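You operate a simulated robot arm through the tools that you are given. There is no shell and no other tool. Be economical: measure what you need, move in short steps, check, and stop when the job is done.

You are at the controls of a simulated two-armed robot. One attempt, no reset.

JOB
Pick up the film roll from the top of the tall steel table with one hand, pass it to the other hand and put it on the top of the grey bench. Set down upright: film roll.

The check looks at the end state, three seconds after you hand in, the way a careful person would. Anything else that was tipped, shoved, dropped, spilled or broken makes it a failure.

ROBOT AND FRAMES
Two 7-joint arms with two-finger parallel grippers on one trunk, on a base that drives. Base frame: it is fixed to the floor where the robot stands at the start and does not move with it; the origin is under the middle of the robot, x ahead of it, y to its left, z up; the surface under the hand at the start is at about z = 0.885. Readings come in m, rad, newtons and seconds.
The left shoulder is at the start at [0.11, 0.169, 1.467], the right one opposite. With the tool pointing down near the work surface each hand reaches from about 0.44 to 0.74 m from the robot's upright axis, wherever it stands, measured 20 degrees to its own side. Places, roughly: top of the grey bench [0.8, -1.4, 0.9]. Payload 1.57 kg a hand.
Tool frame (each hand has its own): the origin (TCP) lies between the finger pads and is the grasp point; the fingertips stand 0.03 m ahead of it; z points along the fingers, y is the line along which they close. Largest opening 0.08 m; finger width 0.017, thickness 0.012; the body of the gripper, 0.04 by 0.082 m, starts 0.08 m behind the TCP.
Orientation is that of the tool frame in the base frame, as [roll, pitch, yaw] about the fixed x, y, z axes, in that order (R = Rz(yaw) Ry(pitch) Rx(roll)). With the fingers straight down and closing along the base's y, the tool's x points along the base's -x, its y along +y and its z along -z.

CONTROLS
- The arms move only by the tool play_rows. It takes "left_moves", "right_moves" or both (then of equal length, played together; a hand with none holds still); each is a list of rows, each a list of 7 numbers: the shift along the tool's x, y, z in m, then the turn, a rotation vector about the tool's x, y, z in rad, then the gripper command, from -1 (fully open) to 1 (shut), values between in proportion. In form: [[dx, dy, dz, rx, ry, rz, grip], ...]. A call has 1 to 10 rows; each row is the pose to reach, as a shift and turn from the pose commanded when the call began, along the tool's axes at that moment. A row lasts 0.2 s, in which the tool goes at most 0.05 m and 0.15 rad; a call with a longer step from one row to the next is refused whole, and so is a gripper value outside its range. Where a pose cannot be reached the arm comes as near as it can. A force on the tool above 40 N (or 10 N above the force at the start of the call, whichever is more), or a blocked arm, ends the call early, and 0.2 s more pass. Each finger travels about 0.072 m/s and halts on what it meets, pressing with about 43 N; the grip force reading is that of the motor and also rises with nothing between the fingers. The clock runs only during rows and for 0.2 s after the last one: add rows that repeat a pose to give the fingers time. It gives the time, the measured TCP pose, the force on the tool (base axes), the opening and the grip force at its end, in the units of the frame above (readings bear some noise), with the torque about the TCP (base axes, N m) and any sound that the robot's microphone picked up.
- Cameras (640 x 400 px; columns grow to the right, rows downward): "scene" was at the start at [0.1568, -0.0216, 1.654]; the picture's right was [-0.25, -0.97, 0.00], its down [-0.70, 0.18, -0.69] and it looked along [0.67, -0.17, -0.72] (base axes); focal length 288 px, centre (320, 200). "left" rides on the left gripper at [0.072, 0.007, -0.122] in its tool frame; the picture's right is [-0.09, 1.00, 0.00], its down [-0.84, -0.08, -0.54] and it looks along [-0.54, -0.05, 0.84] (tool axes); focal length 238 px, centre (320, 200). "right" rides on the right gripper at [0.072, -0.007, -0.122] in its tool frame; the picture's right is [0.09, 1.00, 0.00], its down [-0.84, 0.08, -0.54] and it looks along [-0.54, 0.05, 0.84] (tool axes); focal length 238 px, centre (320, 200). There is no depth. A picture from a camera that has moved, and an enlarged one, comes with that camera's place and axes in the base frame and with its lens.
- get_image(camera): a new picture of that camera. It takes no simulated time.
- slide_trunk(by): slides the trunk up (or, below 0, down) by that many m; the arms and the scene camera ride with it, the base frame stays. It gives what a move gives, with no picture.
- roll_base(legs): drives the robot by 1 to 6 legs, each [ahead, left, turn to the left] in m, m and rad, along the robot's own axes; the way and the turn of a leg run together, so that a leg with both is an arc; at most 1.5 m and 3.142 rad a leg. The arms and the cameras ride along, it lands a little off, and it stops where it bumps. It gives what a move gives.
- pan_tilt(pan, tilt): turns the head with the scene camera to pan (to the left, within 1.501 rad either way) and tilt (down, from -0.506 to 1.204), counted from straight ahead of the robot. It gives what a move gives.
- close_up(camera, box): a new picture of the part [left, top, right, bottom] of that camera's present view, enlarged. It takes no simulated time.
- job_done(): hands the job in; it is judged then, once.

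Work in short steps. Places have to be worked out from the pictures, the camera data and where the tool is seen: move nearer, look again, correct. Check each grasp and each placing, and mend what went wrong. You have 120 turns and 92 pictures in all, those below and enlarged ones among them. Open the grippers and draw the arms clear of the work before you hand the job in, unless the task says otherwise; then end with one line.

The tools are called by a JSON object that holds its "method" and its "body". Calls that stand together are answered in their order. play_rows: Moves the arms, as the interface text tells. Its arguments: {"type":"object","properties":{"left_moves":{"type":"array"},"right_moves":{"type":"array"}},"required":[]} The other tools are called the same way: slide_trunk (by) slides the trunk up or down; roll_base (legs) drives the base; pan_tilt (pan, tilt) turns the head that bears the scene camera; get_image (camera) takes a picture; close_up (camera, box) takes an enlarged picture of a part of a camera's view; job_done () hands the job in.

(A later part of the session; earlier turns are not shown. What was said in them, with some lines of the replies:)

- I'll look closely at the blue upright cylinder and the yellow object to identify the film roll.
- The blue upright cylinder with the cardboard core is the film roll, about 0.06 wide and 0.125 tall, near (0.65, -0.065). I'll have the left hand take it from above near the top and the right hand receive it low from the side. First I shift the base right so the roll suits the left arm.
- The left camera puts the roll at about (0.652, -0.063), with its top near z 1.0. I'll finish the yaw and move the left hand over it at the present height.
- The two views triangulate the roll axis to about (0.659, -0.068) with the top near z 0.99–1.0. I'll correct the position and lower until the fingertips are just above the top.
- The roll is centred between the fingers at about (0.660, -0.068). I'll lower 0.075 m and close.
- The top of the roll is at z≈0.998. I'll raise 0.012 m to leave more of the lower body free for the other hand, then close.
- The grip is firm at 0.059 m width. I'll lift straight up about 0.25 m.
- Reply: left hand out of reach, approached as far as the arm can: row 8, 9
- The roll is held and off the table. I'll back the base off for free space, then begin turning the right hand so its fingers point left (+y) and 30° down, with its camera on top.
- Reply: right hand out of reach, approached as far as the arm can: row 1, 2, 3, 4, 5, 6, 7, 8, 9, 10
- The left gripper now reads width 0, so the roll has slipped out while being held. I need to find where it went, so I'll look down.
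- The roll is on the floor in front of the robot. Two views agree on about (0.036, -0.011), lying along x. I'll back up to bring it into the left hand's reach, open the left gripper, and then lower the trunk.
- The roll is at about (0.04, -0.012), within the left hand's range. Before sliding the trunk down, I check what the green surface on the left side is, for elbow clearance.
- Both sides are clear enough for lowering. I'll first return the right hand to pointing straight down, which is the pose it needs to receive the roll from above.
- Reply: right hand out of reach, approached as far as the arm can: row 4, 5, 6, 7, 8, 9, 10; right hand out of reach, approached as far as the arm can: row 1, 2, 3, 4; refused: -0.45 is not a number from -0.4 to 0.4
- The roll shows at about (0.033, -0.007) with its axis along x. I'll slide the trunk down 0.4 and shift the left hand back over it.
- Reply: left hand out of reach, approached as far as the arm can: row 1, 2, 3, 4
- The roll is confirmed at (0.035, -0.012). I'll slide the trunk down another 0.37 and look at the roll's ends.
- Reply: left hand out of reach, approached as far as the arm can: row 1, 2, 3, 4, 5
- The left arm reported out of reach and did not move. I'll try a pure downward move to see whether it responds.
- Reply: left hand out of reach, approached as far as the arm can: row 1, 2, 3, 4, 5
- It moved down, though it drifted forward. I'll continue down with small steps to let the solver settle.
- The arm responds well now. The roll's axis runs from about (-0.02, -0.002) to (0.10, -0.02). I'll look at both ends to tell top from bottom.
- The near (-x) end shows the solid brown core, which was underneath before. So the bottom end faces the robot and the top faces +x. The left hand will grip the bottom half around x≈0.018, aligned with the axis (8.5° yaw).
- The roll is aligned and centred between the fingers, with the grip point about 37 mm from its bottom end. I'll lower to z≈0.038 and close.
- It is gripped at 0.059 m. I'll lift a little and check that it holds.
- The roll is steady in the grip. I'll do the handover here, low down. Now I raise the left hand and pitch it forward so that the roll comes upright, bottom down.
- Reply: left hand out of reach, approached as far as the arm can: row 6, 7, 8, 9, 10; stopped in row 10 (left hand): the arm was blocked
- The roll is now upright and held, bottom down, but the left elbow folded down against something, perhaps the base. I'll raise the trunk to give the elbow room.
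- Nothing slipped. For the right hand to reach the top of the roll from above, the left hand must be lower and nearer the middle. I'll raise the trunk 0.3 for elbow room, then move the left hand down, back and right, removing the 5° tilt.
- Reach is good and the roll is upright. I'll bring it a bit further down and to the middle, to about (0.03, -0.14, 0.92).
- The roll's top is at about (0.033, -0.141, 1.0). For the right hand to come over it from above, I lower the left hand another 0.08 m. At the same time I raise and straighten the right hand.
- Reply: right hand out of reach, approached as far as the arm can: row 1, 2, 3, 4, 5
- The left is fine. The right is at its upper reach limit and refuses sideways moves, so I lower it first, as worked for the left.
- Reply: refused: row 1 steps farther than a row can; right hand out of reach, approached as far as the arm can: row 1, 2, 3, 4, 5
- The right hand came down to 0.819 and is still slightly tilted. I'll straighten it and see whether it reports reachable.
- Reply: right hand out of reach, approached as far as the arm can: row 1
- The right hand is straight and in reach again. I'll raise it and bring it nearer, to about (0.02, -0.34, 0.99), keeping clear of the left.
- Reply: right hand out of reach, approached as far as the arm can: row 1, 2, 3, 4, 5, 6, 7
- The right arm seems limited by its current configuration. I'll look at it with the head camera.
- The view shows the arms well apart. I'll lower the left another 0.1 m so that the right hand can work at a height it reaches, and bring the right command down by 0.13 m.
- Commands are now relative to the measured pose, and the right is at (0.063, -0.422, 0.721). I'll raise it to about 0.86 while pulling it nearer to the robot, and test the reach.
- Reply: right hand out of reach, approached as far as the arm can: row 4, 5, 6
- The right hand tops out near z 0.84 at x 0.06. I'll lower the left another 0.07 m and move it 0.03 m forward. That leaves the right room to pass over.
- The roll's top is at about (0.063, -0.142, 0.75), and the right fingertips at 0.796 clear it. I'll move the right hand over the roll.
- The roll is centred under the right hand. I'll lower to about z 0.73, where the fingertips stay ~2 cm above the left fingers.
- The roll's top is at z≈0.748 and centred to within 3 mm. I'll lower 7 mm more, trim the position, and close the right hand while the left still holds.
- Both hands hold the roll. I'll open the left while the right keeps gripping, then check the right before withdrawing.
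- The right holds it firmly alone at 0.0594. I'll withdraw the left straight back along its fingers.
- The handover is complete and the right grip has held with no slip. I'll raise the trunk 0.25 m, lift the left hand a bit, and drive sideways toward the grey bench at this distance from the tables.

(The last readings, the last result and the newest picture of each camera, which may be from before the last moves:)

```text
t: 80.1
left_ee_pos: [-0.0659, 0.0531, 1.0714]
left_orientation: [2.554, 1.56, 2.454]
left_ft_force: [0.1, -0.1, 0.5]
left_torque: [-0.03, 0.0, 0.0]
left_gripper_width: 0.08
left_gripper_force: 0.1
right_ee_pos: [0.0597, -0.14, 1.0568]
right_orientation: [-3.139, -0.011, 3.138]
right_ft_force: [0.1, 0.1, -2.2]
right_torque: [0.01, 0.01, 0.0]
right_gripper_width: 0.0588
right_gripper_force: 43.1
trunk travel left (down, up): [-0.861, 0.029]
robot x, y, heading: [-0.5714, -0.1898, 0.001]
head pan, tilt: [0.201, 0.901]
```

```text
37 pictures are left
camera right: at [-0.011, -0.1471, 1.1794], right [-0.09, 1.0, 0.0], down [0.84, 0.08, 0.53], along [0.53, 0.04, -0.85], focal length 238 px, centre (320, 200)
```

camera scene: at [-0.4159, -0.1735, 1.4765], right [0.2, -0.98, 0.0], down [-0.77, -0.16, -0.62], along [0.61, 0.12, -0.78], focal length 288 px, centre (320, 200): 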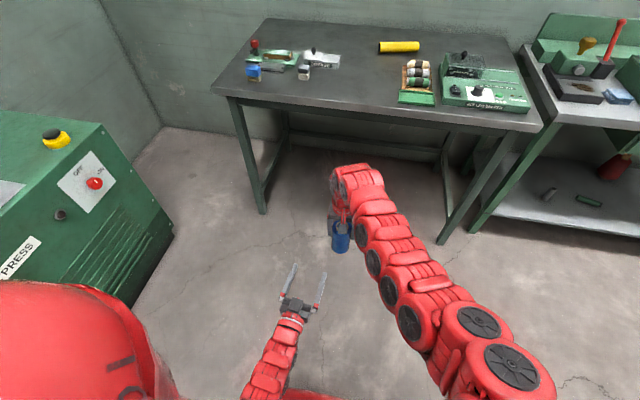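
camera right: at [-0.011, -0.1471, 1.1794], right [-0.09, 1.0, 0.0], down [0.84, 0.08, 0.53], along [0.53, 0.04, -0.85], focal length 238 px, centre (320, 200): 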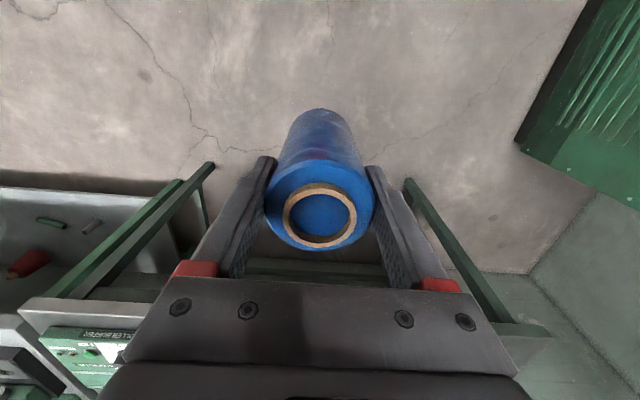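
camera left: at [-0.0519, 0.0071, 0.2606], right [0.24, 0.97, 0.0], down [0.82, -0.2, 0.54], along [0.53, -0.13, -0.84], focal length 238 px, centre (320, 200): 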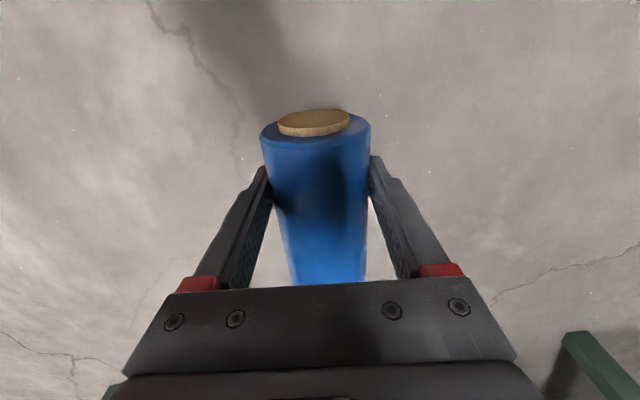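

The grip is unchanged. I'll drive right 0.55 m and look at the bench.

{"method": "roll_base", "body": {"legs": [[0, -0.55, 0]]}}

{"method": "pan_tilt", "body": {"pan": -0.4, "tilt": 0.55}}

{"method": "get_image", "body": {"camera": "scene"}}

```text
t: 83.3
left_ee_pos: [-0.0617, -0.4906, 1.0706]
left_orientation: [2.596, 1.562, 2.513]
left_ft_force: [0.1, -1.1, -0.5]
left_torque: [0.03, 0.03, 0.01]
left_gripper_width: 0.08
left_gripper_force: 0.1
right_ee_pos: [0.0657, -0.6827, 1.0565]
right_orientation: [-3.135, -0.01, -3.129]
right_ft_force: [0.5, 0.0, -2.6]
right_torque: [-0.03, 0.0, 0.03]
right_gripper_width: 0.0592
right_gripper_force: 43.0
trunk travel left (down, up): [-0.861, 0.029]
robot x, y, heading: [-0.5605, -0.7392, 0.021]
head pan, tilt: [0.201, 0.901]
```

```text
t: 84.3
left_ee_pos: [-0.0627, -0.4905, 1.0719]
left_orientation: [2.594, 1.562, 2.512]
left_ft_force: [0.0, -0.2, 0.3]
left_torque: [-0.02, -0.02, 0.01]
left_gripper_width: 0.08
left_gripper_force: 0.0
right_ee_pos: [0.0658, -0.6811, 1.0574]
right_orientation: [-3.137, -0.012, -3.129]
right_ft_force: [-0.4, -0.1, -3.4]
right_torque: [0.0, 0.05, -0.02]
right_gripper_width: 0.059
right_gripper_force: 43.1
trunk travel left (down, up): [-0.861, 0.029]
robot x, y, heading: [-0.563, -0.7402, 0.017]
head pan, tilt: [-0.4, 0.55]
```

```text
36 pictures are left
camera scene: at [-0.4005, -0.772, 1.7557], right [-0.37, -0.93, 0.0], down [-0.49, 0.19, -0.85], along [0.79, -0.32, -0.52], focal length 288 px, centre (320, 200)
```

scene: 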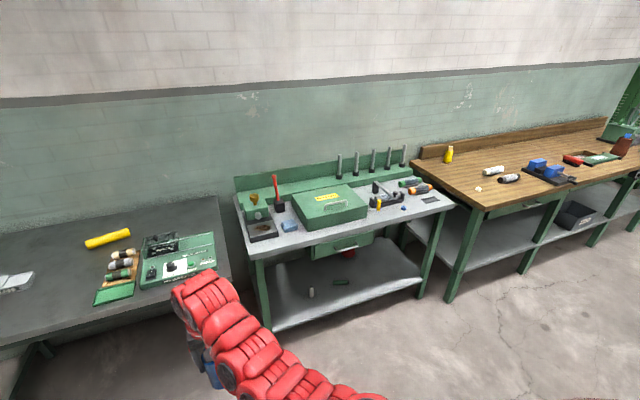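

The bench is on the right, with a toolbox at about (0.75, -1.3) and free strips around it. I'll drive another 0.5 m right and inspect it closer.

{"method": "roll_base", "body": {"legs": [[0, -0.5, -0.02]]}}

{"method": "pan_tilt", "body": {"pan": -0.15, "tilt": 0.6}}

{"method": "get_image", "body": {"camera": "scene"}}

```text
t: 87.3
left_ee_pos: [-0.053, -0.9958, 1.0714]
left_orientation: [2.611, 1.563, 2.522]
left_ft_force: [-0.1, -0.8, -0.2]
left_torque: [-0.03, -0.02, 0.04]
left_gripper_width: 0.0799
left_gripper_force: 0.1
right_ee_pos: [0.0733, -1.1887, 1.0573]
right_orientation: [-3.136, -0.01, -3.136]
right_ft_force: [0.1, 0.2, -1.9]
right_torque: [0.01, -0.02, 0.03]
right_gripper_width: 0.0592
right_gripper_force: 43.1
trunk travel left (down, up): [-0.861, 0.029]
robot x, y, heading: [-0.5582, -1.2461, 0.015]
head pan, tilt: [-0.4, 0.55]
```

```text
t: 88.0
left_ee_pos: [-0.0525, -0.9972, 1.0715]
left_orientation: [2.562, 1.561, 2.475]
left_ft_force: [0.1, 0.1, -0.1]
left_torque: [0.02, -0.02, 0.01]
left_gripper_width: 0.0799
left_gripper_force: 0.1
right_ee_pos: [0.0749, -1.1891, 1.0555]
right_orientation: [-3.138, -0.01, -3.135]
right_ft_force: [-0.6, 0.3, -2.7]
right_torque: [0.03, -0.02, -0.01]
right_gripper_width: 0.0593
right_gripper_force: 43.3
trunk travel left (down, up): [-0.861, 0.029]
robot x, y, heading: [-0.5544, -1.2407, 0.01]
head pan, tilt: [-0.15, 0.6]
```

```text
35 pictures are left
camera scene: at [-0.3885, -1.2567, 1.7513], right [-0.14, -0.99, 0.0], down [-0.56, 0.08, -0.82], along [0.82, -0.11, -0.57], focal length 288 px, centre (320, 200)
```

scene: 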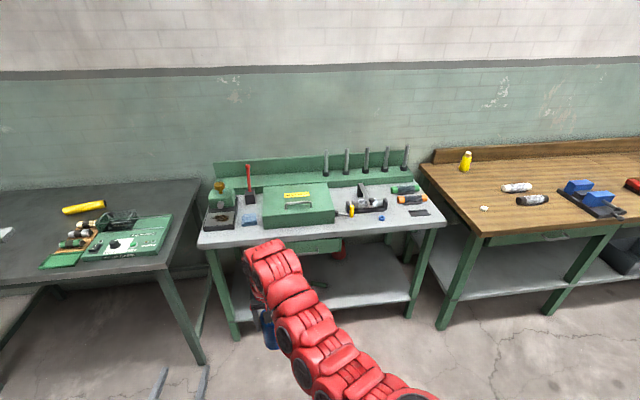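

I'll zoom on the bench top to pick a free spot.

{"method": "close_up", "body": {"camera": "scene", "box": [185, 150, 455, 260]}}

```text
2.37 times, centred on (320, 205) of scene
camera zoom: at [-0.3885, -1.2567, 1.7513], right [-0.14, -0.99, 0.0], down [-0.56, 0.08, -0.82], along [0.82, -0.11, -0.57], focal length 682 px, centre (320, 188)
```

zoom: 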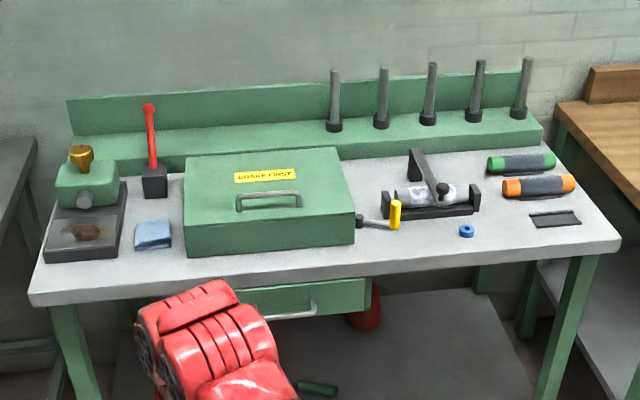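

There's a free spot on the front strip right of the toolbox, near (0.612, -1.615). It has clear margins to the vise tool, the blue ring and the edge (x≈0.56). Before driving in, I shift the right hand 0.25 m to the right so it won't pass over the toolbox.

{"method": "play_rows", "body": {"right_moves": [[0, -0.025, 0, 0, 0, 0, 1], [0, -0.055, 0, 0, 0, 0, 1], [0, -0.085, 0, 0, 0, 0, 1], [0, -0.115, 0, 0, 0, 0, 1], [0, -0.145, 0, 0, 0, 0, 1], [0, -0.175, 0, 0, 0, 0, 1], [0, -0.2, 0, 0, 0, 0, 1], [0, -0.225, 0, 0, 0, 0, 1], [0, -0.245, 0, 0, 0, 0, 1], [0, -0.245, 0, 0, 0, 0, 1]]}}

{"method": "roll_base", "body": {"legs": [[0, -0.18, -0.01], [0.25, 0, 0]]}}

{"method": "get_image", "body": {"camera": "scene"}}

{"method": "get_image", "body": {"camera": "right"}}

```text
t: 90.2
left_ee_pos: [-0.0528, -0.9984, 1.0712]
left_orientation: [2.59, 1.562, 2.502]
left_ft_force: [0.2, 1.1, 0.0]
left_torque: [0.01, 0.01, 0.02]
left_gripper_width: 0.0799
left_gripper_force: 0.0
right_ee_pos: [0.0756, -1.4337, 1.0561]
right_orientation: [-3.137, -0.01, -3.135]
right_ft_force: [0.3, 0.3, -2.5]
right_torque: [-0.03, -0.02, 0.0]
right_gripper_width: 0.0593
right_gripper_force: 42.9
trunk travel left (down, up): [-0.861, 0.029]
robot x, y, heading: [-0.557, -1.2471, 0.012]
head pan, tilt: [-0.15, 0.6]
```

```text
t: 93.2
left_ee_pos: [0.1957, -1.1779, 1.072]
left_orientation: [2.52, 1.562, 2.427]
left_ft_force: [0.2, 0.3, -0.2]
left_torque: [-0.01, -0.01, -0.04]
left_gripper_width: 0.08
left_gripper_force: 0.1
right_ee_pos: [0.3242, -1.6155, 1.0584]
right_orientation: [-3.136, -0.009, -3.14]
right_ft_force: [0.0, 0.3, -1.3]
right_torque: [0.04, -0.01, -0.01]
right_gripper_width: 0.0592
right_gripper_force: 43.0
trunk travel left (down, up): [-0.861, 0.029]
robot x, y, heading: [-0.3027, -1.4203, 0.011]
head pan, tilt: [-0.15, 0.6]
```

```text
33 pictures are left
camera scene: at [-0.1406, -1.4348, 1.7514], right [-0.14, -0.99, 0.0], down [-0.56, 0.08, -0.83], along [0.82, -0.12, -0.56], focal length 288 px, centre (320, 200)
```

scene: 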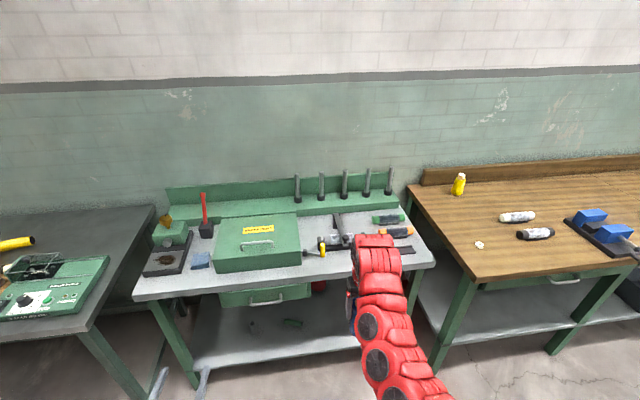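

```text
32 pictures are left
camera right: at [0.2513, -1.6222, 1.1804], right [-0.09, 1.0, 0.0], down [0.84, 0.08, 0.53], along [0.53, 0.05, -0.85], focal length 238 px, centre (320, 200)
```

right: 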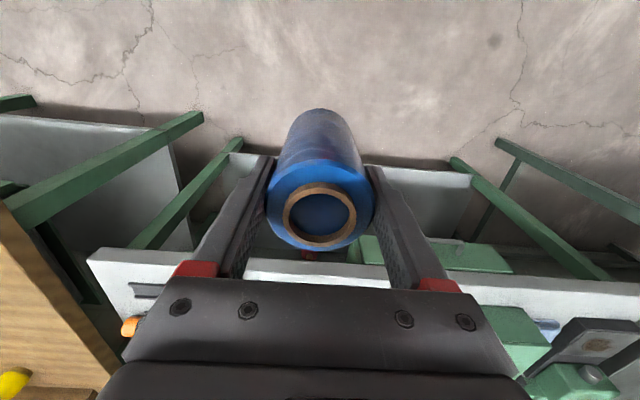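

I'll zoom to re-measure the bench's front edge and the nearby items from this closer spot.

{"method": "close_up", "body": {"camera": "scene", "box": [280, 190, 440, 290]}}

{"method": "pan_tilt", "body": {"pan": -0.45, "tilt": 0.8}}

{"method": "get_image", "body": {"camera": "scene"}}

```text
4.00 times, centred on (360, 240) of scene
camera zoom: at [-0.1406, -1.4348, 1.7514], right [-0.14, -0.99, 0.0], down [-0.56, 0.08, -0.83], along [0.82, -0.12, -0.56], focal length 1151 px, centre (160, 40)
```

zoom: 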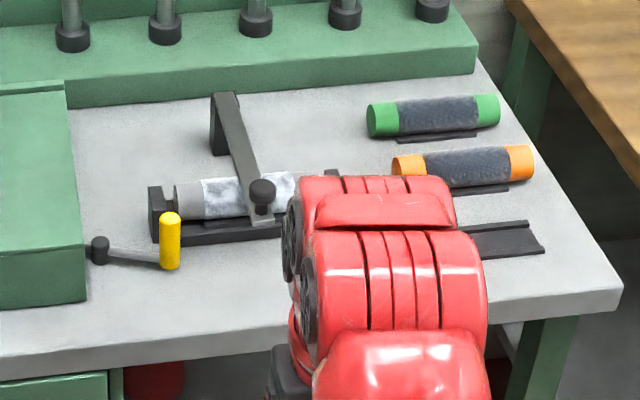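

```text
t: 94.0
left_ee_pos: [0.1978, -1.1781, 1.0719]
left_orientation: [2.589, 1.56, 2.494]
left_ft_force: [-0.2, -0.7, -0.4]
left_torque: [-0.02, -0.01, 0.01]
left_gripper_width: 0.08
left_gripper_force: 0.0
right_ee_pos: [0.322, -1.6146, 1.0569]
right_orientation: [-3.138, -0.01, -3.14]
right_ft_force: [0.5, 0.5, -2.7]
right_torque: [-0.02, 0.01, -0.01]
right_gripper_width: 0.059
right_gripper_force: 42.5
trunk travel left (down, up): [-0.861, 0.029]
robot x, y, heading: [-0.305, -1.4217, 0.005]
head pan, tilt: [-0.45, 0.799]
```

```text
30 pictures are left
camera scene: at [-0.1536, -1.4566, 1.7344], right [-0.43, -0.9, 0.0], down [-0.65, 0.31, -0.7], along [0.63, -0.3, -0.72], focal length 288 px, centre (320, 200)
```

scene: 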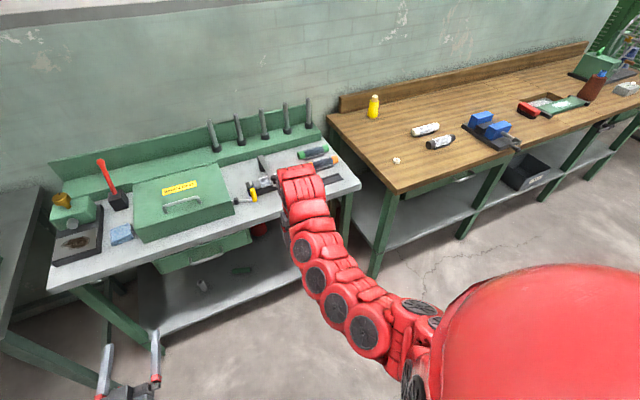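

The edge is at x≈0.59, the yellow handle at (0.69, -1.565) and the vise front at x≈0.72, so the target is about (0.638, -1.61). I'll drive forward 0.27 m, with the roll bottom at ~0.96 above the bench.

{"method": "roll_base", "body": {"legs": [[0.26, 0, 0]]}}

{"method": "get_image", "body": {"camera": "right"}}

{"method": "get_image", "body": {"camera": "scene"}}

```text
t: 95.8
left_ee_pos: [0.4532, -1.1751, 1.0714]
left_orientation: [2.521, 1.563, 2.43]
left_ft_force: [-0.4, 0.9, -0.1]
left_torque: [-0.01, 0.0, -0.01]
left_gripper_width: 0.08
left_gripper_force: 0.2
right_ee_pos: [0.581, -1.6117, 1.0576]
right_orientation: [-3.139, -0.009, -3.139]
right_ft_force: [-0.7, 0.8, -2.3]
right_torque: [0.02, 0.04, -0.05]
right_gripper_width: 0.0593
right_gripper_force: 43.4
trunk travel left (down, up): [-0.861, 0.029]
robot x, y, heading: [-0.051, -1.418, 0.012]
head pan, tilt: [-0.45, 0.799]
```

```text
29 pictures are left
camera right: at [0.5089, -1.6185, 1.1804], right [-0.1, 1.0, 0.0], down [0.84, 0.08, 0.53], along [0.53, 0.05, -0.85], focal length 238 px, centre (320, 200)
```

right: 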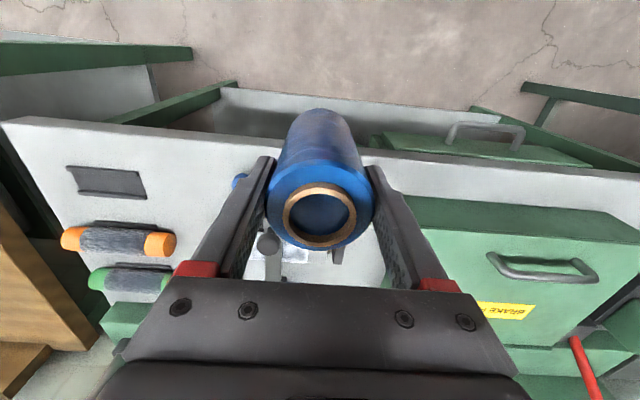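

```text
28 pictures are left
camera scene: at [0.102, -1.4541, 1.7345], right [-0.43, -0.9, 0.0], down [-0.65, 0.31, -0.7], along [0.63, -0.3, -0.72], focal length 288 px, centre (320, 200)
```

scene: 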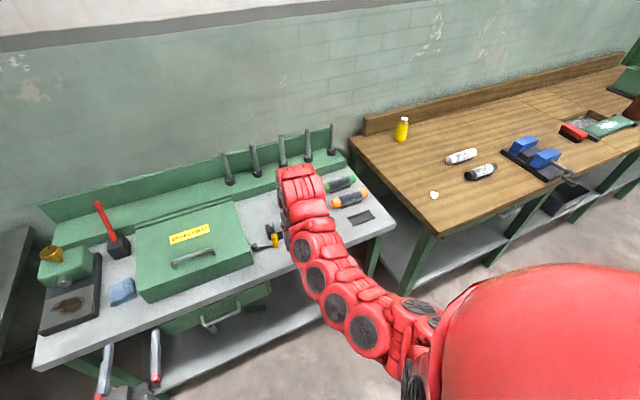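

From the right camera the edge is at x≈0.61 and the blue ring at (0.665, -1.71). I'll target about (0.658, -1.63), so I drive 0.06 m further and then take a fresh look.

{"method": "roll_base", "body": {"legs": [[0.06, -0.01, -0.01]]}}

{"method": "get_image", "body": {"camera": "right"}}

{"method": "close_up", "body": {"camera": "scene", "box": [200, 150, 400, 275]}}

```text
t: 96.8
left_ee_pos: [0.5098, -1.1879, 1.073]
left_orientation: [2.412, 1.563, 2.311]
left_ft_force: [-0.1, -0.1, 0.5]
left_torque: [0.01, 0.02, 0.0]
left_gripper_width: 0.0799
left_gripper_force: 0.1
right_ee_pos: [0.6335, -1.6256, 1.0585]
right_orientation: [-3.137, -0.008, 3.137]
right_ft_force: [-0.5, -0.5, -1.7]
right_torque: [-0.01, -0.02, -0.04]
right_gripper_width: 0.0589
right_gripper_force: 42.4
trunk travel left (down, up): [-0.861, 0.029]
robot x, y, heading: [0.0062, -1.429, -0.003]
head pan, tilt: [-0.45, 0.799]
```

```text
27 pictures are left
camera right: at [0.5618, -1.6324, 1.1818], right [-0.09, 1.0, 0.0], down [0.84, 0.08, 0.54], along [0.53, 0.04, -0.84], focal length 238 px, centre (320, 200)
```

right: 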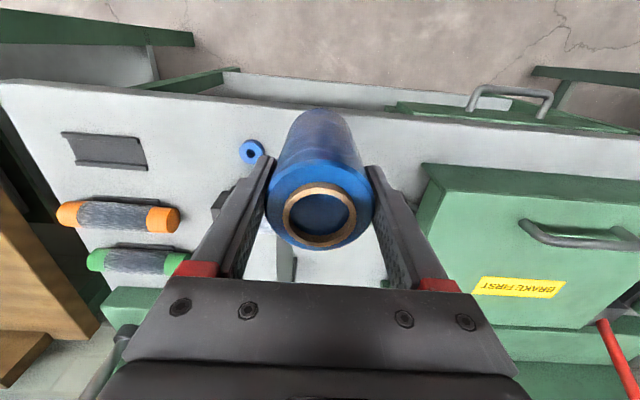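

```text
3.20 times, centred on (300, 212) of scene
camera zoom: at [0.1551, -1.4641, 1.7349], right [-0.43, -0.9, 0.0], down [-0.64, 0.31, -0.7], along [0.63, -0.3, -0.72], focal length 921 px, centre (384, 160)
```

zoom: 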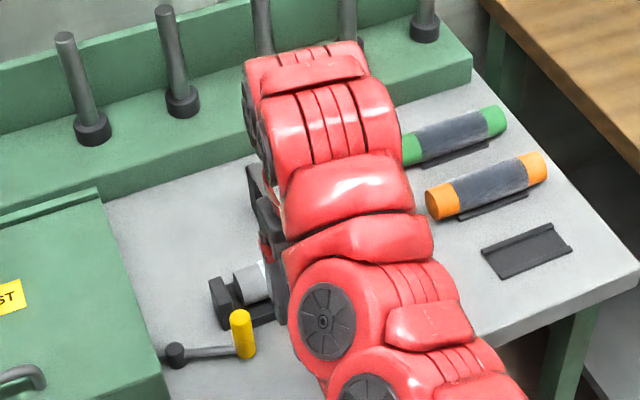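

The edge is at x≈0.615, the handle at (0.70, -1.56) and the ring at (0.68, -1.71). I'll move the hand to about (0.658, -1.63) and lower part way.

{"method": "play_rows", "body": {"right_moves": [[-0.012, -0.002, 0, 0, 0, 0, 1], [-0.0245, -0.004, 0, 0, 0, 0, 1], [-0.0245, -0.004, 0.015, 0, 0, 0, 1], [-0.0245, -0.004, 0.03, 0, 0, 0, 1], [-0.0245, -0.004, 0.04, 0, 0, 0, 1], [-0.0245, -0.004, 0.04, 0, 0, 0, 1]]}}

{"method": "get_image", "body": {"camera": "right"}}

{"method": "get_image", "body": {"camera": "left"}}

```text
t: 98.2
left_ee_pos: [0.5127, -1.1877, 1.0709]
left_orientation: [2.597, 1.559, 2.499]
left_ft_force: [0.4, 0.2, -0.2]
left_torque: [-0.01, 0.0, 0.01]
left_gripper_width: 0.08
left_gripper_force: 0.1
right_ee_pos: [0.6605, -1.6304, 1.0159]
right_orientation: [-3.138, -0.011, 3.135]
right_ft_force: [-0.8, 0.6, -2.3]
right_torque: [0.02, 0.03, -0.04]
right_gripper_width: 0.0592
right_gripper_force: 43.0
trunk travel left (down, up): [-0.861, 0.029]
robot x, y, heading: [0.0077, -1.4318, -0.001]
head pan, tilt: [-0.45, 0.799]
```

```text
25 pictures are left
camera right: at [0.5885, -1.6368, 1.1393], right [-0.09, 1.0, 0.0], down [0.84, 0.08, 0.53], along [0.53, 0.04, -0.85], focal length 238 px, centre (320, 200)
```

right: 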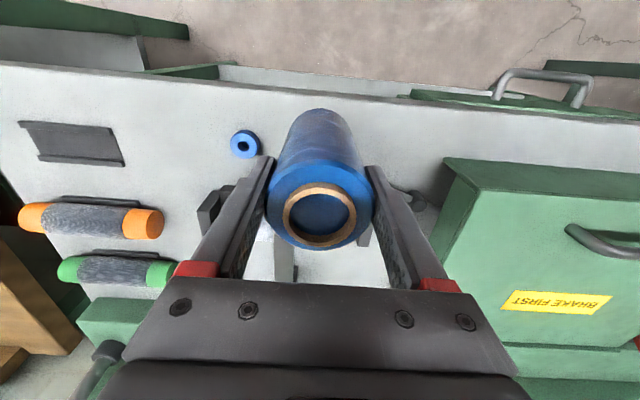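

```text
24 pictures are left
camera left: at [0.3913, -1.169, 1.0004], right [0.1, 0.99, 0.1], down [-0.54, -0.03, 0.84], along [0.84, -0.14, 0.53], focal length 238 px, centre (320, 200)
```

left: 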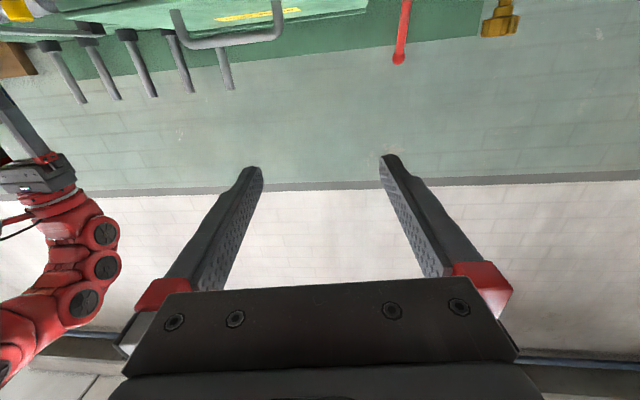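

The roll's rear is ~12 mm past the edge, so I'll shift 6 mm inward and 5 mm away from the handle. Then I descend slowly in small steps, watching the force.

{"method": "play_rows", "body": {"right_moves": [[-0.006, -0.005, 0, 0, 0, 0, 1], [-0.006, -0.005, 0.004, 0, 0, 0, 1], [-0.006, -0.005, 0.008, 0, 0, 0, 1], [-0.006, -0.005, 0.012, 0, 0, 0, 1], [-0.006, -0.005, 0.012, 0, 0, 0, 1]]}}

{"method": "get_image", "body": {"camera": "right"}}

```text
t: 99.4
left_ee_pos: [0.513, -1.1894, 1.072]
left_orientation: [2.596, 1.56, 2.495]
left_ft_force: [-0.8, 0.5, 0.6]
left_torque: [-0.02, 0.02, 0.0]
left_gripper_width: 0.0797
left_gripper_force: 0.0
right_ee_pos: [0.667, -1.6358, 1.0041]
right_orientation: [-3.135, -0.011, 3.135]
right_ft_force: [0.5, 0.4, -2.2]
right_torque: [0.01, 0.0, -0.02]
right_gripper_width: 0.0591
right_gripper_force: 42.9
trunk travel left (down, up): [-0.861, 0.029]
robot x, y, heading: [0.0102, -1.43, 0.003]
head pan, tilt: [-0.45, 0.799]
```

```text
23 pictures are left
camera right: at [0.5944, -1.6416, 1.1276], right [-0.09, 1.0, 0.0], down [0.84, 0.08, 0.53], along [0.53, 0.04, -0.85], focal length 238 px, centre (320, 200)
```

right: 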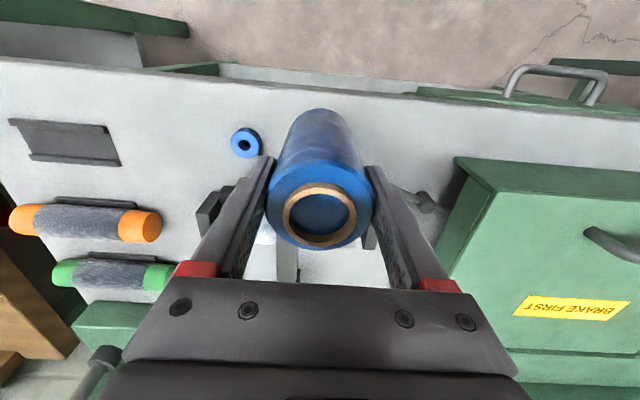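

No contact yet. I'll continue down in 4 mm steps.

{"method": "play_rows", "body": {"right_moves": [[0, 0, 0.003, 0, 0, 0, 1], [0, 0, 0.006, 0, 0, 0, 1], [0, 0, 0.009, 0, 0, 0, 1], [0, 0, 0.009, 0, 0, 0, 1]]}}

```text
t: 100.4
left_ee_pos: [0.5135, -1.189, 1.0713]
left_orientation: [2.598, 1.56, 2.499]
left_ft_force: [-0.4, -0.7, -0.1]
left_torque: [0.0, 0.0, -0.02]
left_gripper_width: 0.0799
left_gripper_force: 0.0
right_ee_pos: [0.6659, -1.6363, 0.9964]
right_orientation: [-3.139, -0.009, 3.136]
right_ft_force: [0.0, 0.4, -2.7]
right_torque: [0.0, 0.0, 0.0]
right_gripper_width: 0.0591
right_gripper_force: 42.4
trunk travel left (down, up): [-0.861, 0.029]
robot x, y, heading: [0.0114, -1.4271, -0.004]
head pan, tilt: [-0.45, 0.799]
```

{"method": "play_rows", "body": {"right_moves": [[0, 0, 0.002, 0, 0, 0, 1], [0, 0, 0.004, 0, 0, 0, 1], [0, 0, 0.006, 0, 0, 0, 1], [0, 0, 0.006, 0, 0, 0, 1]]}}

{"method": "close_up", "body": {"camera": "right", "box": [240, 70, 400, 190]}}

```text
t: 101.4
left_ee_pos: [0.5131, -1.1879, 1.0704]
left_orientation: [2.6, 1.559, 2.502]
left_ft_force: [0.1, 0.1, -0.2]
left_torque: [0.01, -0.01, 0.02]
left_gripper_width: 0.0798
left_gripper_force: 0.0
right_ee_pos: [0.6664, -1.6363, 0.99]
right_orientation: [-3.138, -0.01, 3.139]
right_ft_force: [0.2, 0.3, -2.7]
right_torque: [-0.02, 0.02, -0.03]
right_gripper_width: 0.0591
right_gripper_force: 43.2
trunk travel left (down, up): [-0.861, 0.029]
robot x, y, heading: [0.0107, -1.4312, 0.001]
head pan, tilt: [-0.45, 0.799]
```

```text
3.33 times, centred on (320, 130) of right
camera zoom: at [0.5954, -1.6432, 1.1128], right [-0.09, 1.0, 0.0], down [0.84, 0.08, 0.53], along [0.53, 0.04, -0.85], focal length 794 px, centre (320, 433)
```

zoom: 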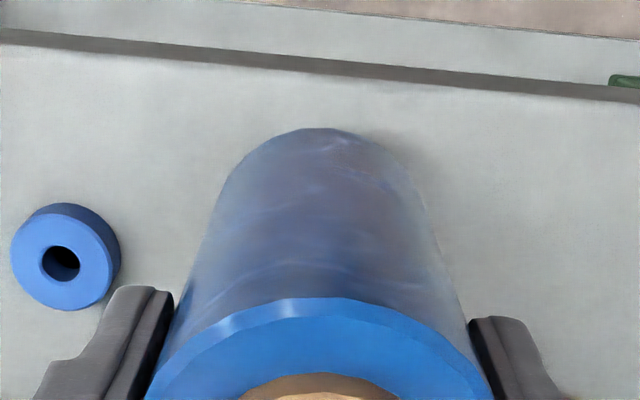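

Still no contact, but the edge margin looks good. I'll keep lowering slowly.

{"method": "play_rows", "body": {"right_moves": [[0, 0, 0.002, 0, 0, 0, 1], [0, 0, 0.004, 0, 0, 0, 1], [0, 0, 0.006, 0, 0, 0, 1], [0, 0, 0.006, 0, 0, 0, 1]]}}

```text
t: 102.4
left_ee_pos: [0.5119, -1.1883, 1.0718]
left_orientation: [2.602, 1.559, 2.502]
left_ft_force: [-0.4, 0.3, 0.5]
left_torque: [0.02, 0.0, 0.02]
left_gripper_width: 0.0802
left_gripper_force: 0.1
right_ee_pos: [0.6667, -1.6364, 0.9835]
right_orientation: [-3.137, -0.012, 3.137]
right_ft_force: [0.2, 0.6, -2.5]
right_torque: [0.01, 0.02, 0.06]
right_gripper_width: 0.0591
right_gripper_force: 42.7
trunk travel left (down, up): [-0.861, 0.029]
robot x, y, heading: [0.0098, -1.426, -0.002]
head pan, tilt: [-0.45, 0.799]
```

{"method": "play_rows", "body": {"right_moves": [[0, 0, 0.002, 0, 0, 0, 1], [0, 0, 0.004, 0, 0, 0, 1], [0, 0, 0.006, 0, 0, 0, 1], [0, 0, 0.006, 0, 0, 0, 1]]}}

{"method": "close_up", "body": {"camera": "right", "box": [240, 70, 400, 190]}}

```text
t: 103.4
left_ee_pos: [0.5142, -1.1888, 1.071]
left_orientation: [2.587, 1.561, 2.488]
left_ft_force: [0.0, -0.5, 0.7]
left_torque: [0.04, 0.02, 0.02]
left_gripper_width: 0.0799
left_gripper_force: 0.0
right_ee_pos: [0.6663, -1.6365, 0.9791]
right_orientation: [-3.138, -0.01, 3.138]
right_ft_force: [0.0, 1.1, -2.7]
right_torque: [-0.01, 0.02, -0.02]
right_gripper_width: 0.0591
right_gripper_force: 43.7
trunk travel left (down, up): [-0.861, 0.029]
robot x, y, heading: [0.0086, -1.4284, 0.003]
head pan, tilt: [-0.45, 0.799]
```

```text
3.33 times, centred on (320, 130) of right
camera zoom: at [0.5947, -1.6423, 1.1009], right [-0.09, 1.0, 0.0], down [0.84, 0.08, 0.53], along [0.53, 0.04, -0.85], focal length 794 px, centre (320, 433)
```

zoom: 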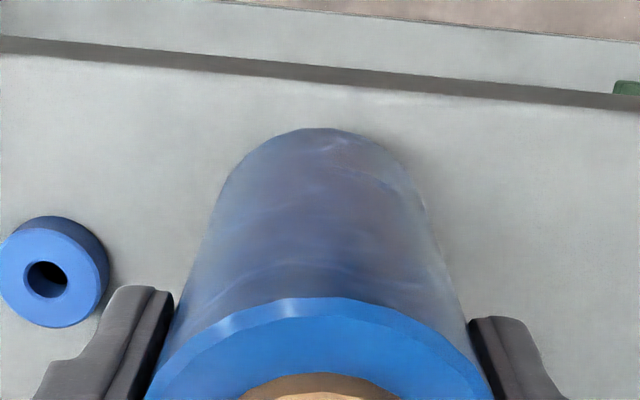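

No contact yet. I'll continue.

{"method": "play_rows", "body": {"right_moves": [[0, 0, 0.002, 0, 0, 0, 1], [0, 0, 0.004, 0, 0, 0, 1], [0, 0, 0.006, 0, 0, 0, 1], [0, 0, 0.006, 0, 0, 0, 1]]}}

```text
t: 104.4
left_ee_pos: [0.5123, -1.187, 1.0723]
left_orientation: [2.59, 1.561, 2.492]
left_ft_force: [0.5, 0.6, 0.2]
left_torque: [-0.01, -0.04, -0.01]
left_gripper_width: 0.08
left_gripper_force: 0.1
right_ee_pos: [0.6656, -1.6347, 0.9718]
right_orientation: [-3.137, -0.01, 3.137]
right_ft_force: [-0.5, -0.1, -3.4]
right_torque: [-0.01, 0.03, 0.02]
right_gripper_width: 0.0591
right_gripper_force: 43.3
trunk travel left (down, up): [-0.861, 0.029]
robot x, y, heading: [0.0093, -1.4289, 0.004]
head pan, tilt: [-0.45, 0.799]
```

Triangulating the ring suggests the bench top is somewhat lower, around 0.86–0.87. I'll continue slowly.

{"method": "play_rows", "body": {"right_moves": [[0, 0, 0.002, 0, 0, 0, 1], [0, 0, 0.004, 0, 0, 0, 1], [0, 0, 0.006, 0, 0, 0, 1], [0, 0, 0.006, 0, 0, 0, 1]]}}

{"method": "play_rows", "body": {"right_moves": [[0, 0, 0.002, 0, 0, 0, 1], [0, 0, 0.004, 0, 0, 0, 1], [0, 0, 0.004, 0, 0, 0, 1]]}}

{"method": "close_up", "body": {"camera": "right", "box": [240, 70, 400, 190]}}

```text
t: 105.4
left_ee_pos: [0.5135, -1.19, 1.071]
left_orientation: [2.601, 1.56, 2.5]
left_ft_force: [-0.4, 0.9, 0.1]
left_torque: [0.0, 0.01, 0.02]
left_gripper_width: 0.08
left_gripper_force: 0.0
right_ee_pos: [0.6658, -1.6355, 0.9654]
right_orientation: [-3.137, -0.009, 3.136]
right_ft_force: [0.0, 0.2, -2.8]
right_torque: [0.0, -0.03, -0.01]
right_gripper_width: 0.0591
right_gripper_force: 42.6
trunk travel left (down, up): [-0.861, 0.029]
robot x, y, heading: [0.0092, -1.4274, -0.002]
head pan, tilt: [-0.45, 0.799]
```

```text
t: 106.2
left_ee_pos: [0.5125, -1.1883, 1.072]
left_orientation: [2.589, 1.561, 2.491]
left_ft_force: [0.2, 0.1, 0.3]
left_torque: [0.0, 0.03, 0.01]
left_gripper_width: 0.08
left_gripper_force: 0.1
right_ee_pos: [0.6649, -1.637, 0.9629]
right_orientation: [-3.137, -0.011, 3.137]
right_ft_force: [0.3, 0.2, -2.5]
right_torque: [0.0, 0.0, 0.0]
right_gripper_width: 0.059
right_gripper_force: 43.1
trunk travel left (down, up): [-0.861, 0.029]
robot x, y, heading: [0.0043, -1.43, 0.003]
head pan, tilt: [-0.45, 0.799]
```

```text
3.33 times, centred on (320, 130) of right
camera zoom: at [0.5937, -1.6431, 1.0846], right [-0.09, 1.0, 0.0], down [0.84, 0.08, 0.53], along [0.53, 0.04, -0.85], focal length 794 px, centre (320, 433)
```

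zoom: 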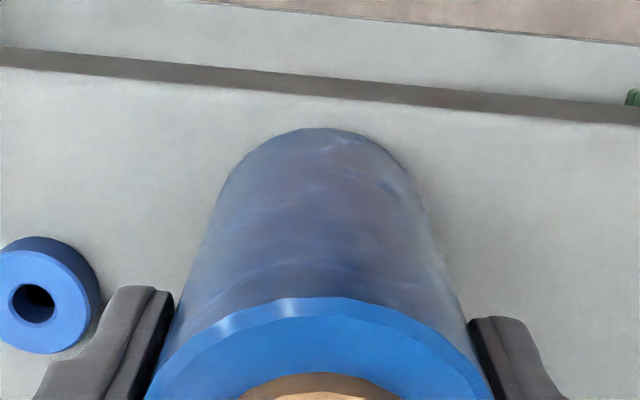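

{"method": "play_rows", "body": {"right_moves": [[0, 0, 0.002, 0, 0, 0, 1], [0, 0, 0.004, 0, 0, 0, 1], [0, 0, 0.006, 0, 0, 0, 1], [0, 0, 0.008, 0, 0, 0, 1], [0, 0, 0.008, 0, 0, 0, 1]]}}

```text
t: 107.4
left_ee_pos: [0.5111, -1.188, 1.0724]
left_orientation: [2.465, 1.564, 2.366]
left_ft_force: [0.0, -0.3, -0.7]
left_torque: [0.0, 0.0, 0.01]
left_gripper_width: 0.0799
left_gripper_force: 0.1
right_ee_pos: [0.6653, -1.6365, 0.9574]
right_orientation: [-3.135, -0.002, 3.136]
right_ft_force: [1.8, -2.1, 26.6]
right_torque: [0.61, -0.47, -0.12]
right_gripper_width: 0.059
right_gripper_force: 43.0
trunk travel left (down, up): [-0.861, 0.029]
robot x, y, heading: [0.0081, -1.4305, 0.001]
head pan, tilt: [-0.45, 0.799]
```

Contact: the force is +27 N at z 0.957. I'll back off 1.5 mm to relieve the push, then open.

{"method": "play_rows", "body": {"right_moves": [[0, 0, -0.0015, 0, 0, 0, 1], [0, 0, -0.0015, 0, 0, 0, 1]]}}

{"method": "play_rows", "body": {"right_moves": [[0, 0, 0, 0, 0, 0, 0], [0, 0, 0, 0, 0, 0, -0.5], [0, 0, 0, 0, 0, 0, -1], [0, 0, 0, 0, 0, 0, -1]]}}

{"method": "get_image", "body": {"camera": "right"}}

```text
t: 108.0
left_ee_pos: [0.5111, -1.1882, 1.0721]
left_orientation: [2.529, 1.562, 2.428]
left_ft_force: [-0.5, 0.3, 0.7]
left_torque: [0.0, 0.03, 0.02]
left_gripper_width: 0.0799
left_gripper_force: 0.2
right_ee_pos: [0.6644, -1.6359, 0.9575]
right_orientation: [-3.138, -0.006, 3.137]
right_ft_force: [4.9, -1.6, 16.4]
right_torque: [-0.25, -0.75, -0.05]
right_gripper_width: 0.059
right_gripper_force: 43.1
trunk travel left (down, up): [-0.861, 0.029]
robot x, y, heading: [0.0104, -1.4274, -0.002]
head pan, tilt: [-0.45, 0.799]
```

```text
t: 109.0
left_ee_pos: [0.5127, -1.1878, 1.0703]
left_orientation: [2.597, 1.56, 2.498]
left_ft_force: [-0.1, -0.2, 0.2]
left_torque: [-0.01, 0.0, 0.0]
left_gripper_width: 0.0799
left_gripper_force: 0.1
right_ee_pos: [0.6643, -1.6363, 0.9562]
right_orientation: [-3.138, -0.011, 3.136]
right_ft_force: [0.7, 0.0, 0.3]
right_torque: [0.01, -0.01, 0.0]
right_gripper_width: 0.0802
right_gripper_force: 0.0
trunk travel left (down, up): [-0.861, 0.029]
robot x, y, heading: [0.0069, -1.4271, -0.004]
head pan, tilt: [-0.45, 0.799]
```

```text
19 pictures are left
camera right: at [0.594, -1.6426, 1.0784], right [-0.09, 1.0, 0.0], down [0.84, 0.08, 0.53], along [0.53, 0.04, -0.85], focal length 238 px, centre (320, 200)
```

right: 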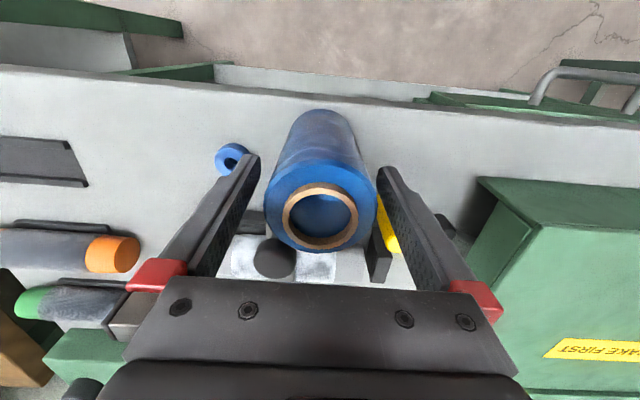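

The roll stands free, upright. I'll raise the right hand straight up.

{"method": "play_rows", "body": {"right_moves": [[0, 0, -0.015, 0, 0, 0, -1], [0, 0, -0.035, 0, 0, 0, -1], [0, 0, -0.06, 0, 0, 0, -1], [0, 0, -0.09, 0, 0, 0, -1], [0, 0, -0.12, 0, 0, 0, -1], [0, 0, -0.12, 0, 0, 0, -1]]}}

{"method": "get_image", "body": {"camera": "right"}}

```text
t: 110.4
left_ee_pos: [0.5133, -1.1906, 1.0712]
left_orientation: [2.588, 1.561, 2.488]
left_ft_force: [0.5, -0.1, 0.5]
left_torque: [0.01, 0.02, 0.01]
left_gripper_width: 0.08
left_gripper_force: 0.0
right_ee_pos: [0.6669, -1.6357, 1.0756]
right_orientation: [-3.138, -0.011, 3.138]
right_ft_force: [0.2, -0.1, 0.9]
right_torque: [-0.02, 0.01, 0.0]
right_gripper_width: 0.0799
right_gripper_force: 0.0
trunk travel left (down, up): [-0.861, 0.029]
robot x, y, heading: [0.0084, -1.4306, 0.003]
head pan, tilt: [-0.45, 0.799]
```

```text
18 pictures are left
camera right: at [0.5956, -1.6418, 1.1983], right [-0.09, 1.0, 0.0], down [0.84, 0.08, 0.53], along [0.53, 0.04, -0.85], focal length 238 px, centre (320, 200)
```

right: 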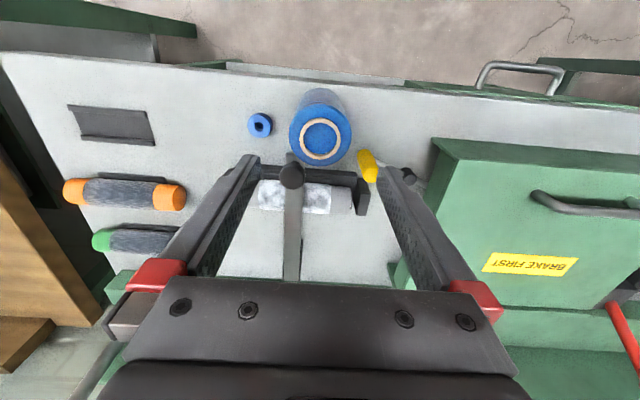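

The roll is upright on the bench and nothing was disturbed. The fingertips clear its top by ~6 cm, so I'll back the base away and take a final look.

{"method": "roll_base", "body": {"legs": [[-0.4, 0, 0]]}}

{"method": "pan_tilt", "body": {"pan": -0.15, "tilt": 0.5}}

{"method": "get_image", "body": {"camera": "scene"}}

```text
t: 112.8
left_ee_pos: [0.1246, -1.1909, 1.0711]
left_orientation: [2.618, 1.56, 2.514]
left_ft_force: [-0.3, -0.5, -0.2]
left_torque: [-0.01, 0.02, 0.01]
left_gripper_width: 0.08
left_gripper_force: 0.1
right_ee_pos: [0.2769, -1.6379, 1.0761]
right_orientation: [-3.138, -0.01, 3.13]
right_ft_force: [0.5, -0.3, 0.3]
right_torque: [-0.03, 0.0, 0.01]
right_gripper_width: 0.08
right_gripper_force: 0.0
trunk travel left (down, up): [-0.861, 0.029]
robot x, y, heading: [-0.3794, -1.4247, -0.004]
head pan, tilt: [-0.45, 0.799]
```

```text
t: 113.6
left_ee_pos: [0.1237, -1.1901, 1.0711]
left_orientation: [2.574, 1.56, 2.471]
left_ft_force: [-0.4, 0.6, 0.0]
left_torque: [-0.01, -0.02, 0.02]
left_gripper_width: 0.08
left_gripper_force: 0.1
right_ee_pos: [0.2761, -1.6364, 1.0757]
right_orientation: [-3.137, -0.008, 3.131]
right_ft_force: [-0.3, 0.1, -0.6]
right_torque: [0.02, 0.02, -0.01]
right_gripper_width: 0.0802
right_gripper_force: 0.0
trunk travel left (down, up): [-0.861, 0.029]
robot x, y, heading: [-0.3796, -1.4282, -0.007]
head pan, tilt: [-0.15, 0.499]
```

```text
17 pictures are left
camera scene: at [-0.2131, -1.4437, 1.7604], right [-0.16, -0.99, 0.0], down [-0.47, 0.07, -0.88], along [0.87, -0.14, -0.48], focal length 288 px, centre (320, 200)
```

scene: 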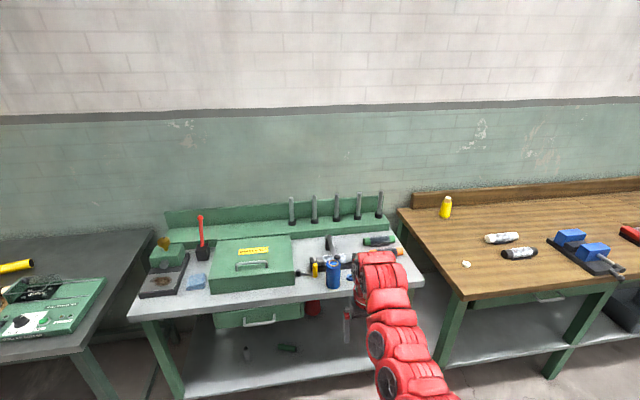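

The film roll stands upright on the grey bench, the other items are in place, and both grippers are open and clear. I'm handing in.

{"method": "job_done", "body": {}}

```text
The job is handed in.
```

The film roll stands upright on the grey bench, passed from the left hand to the right, but it was dropped once: it slipped from the left gripper onto the floor before the handover, and I picked it up and went on. In the last pictures nothing else on the bench looked moved.
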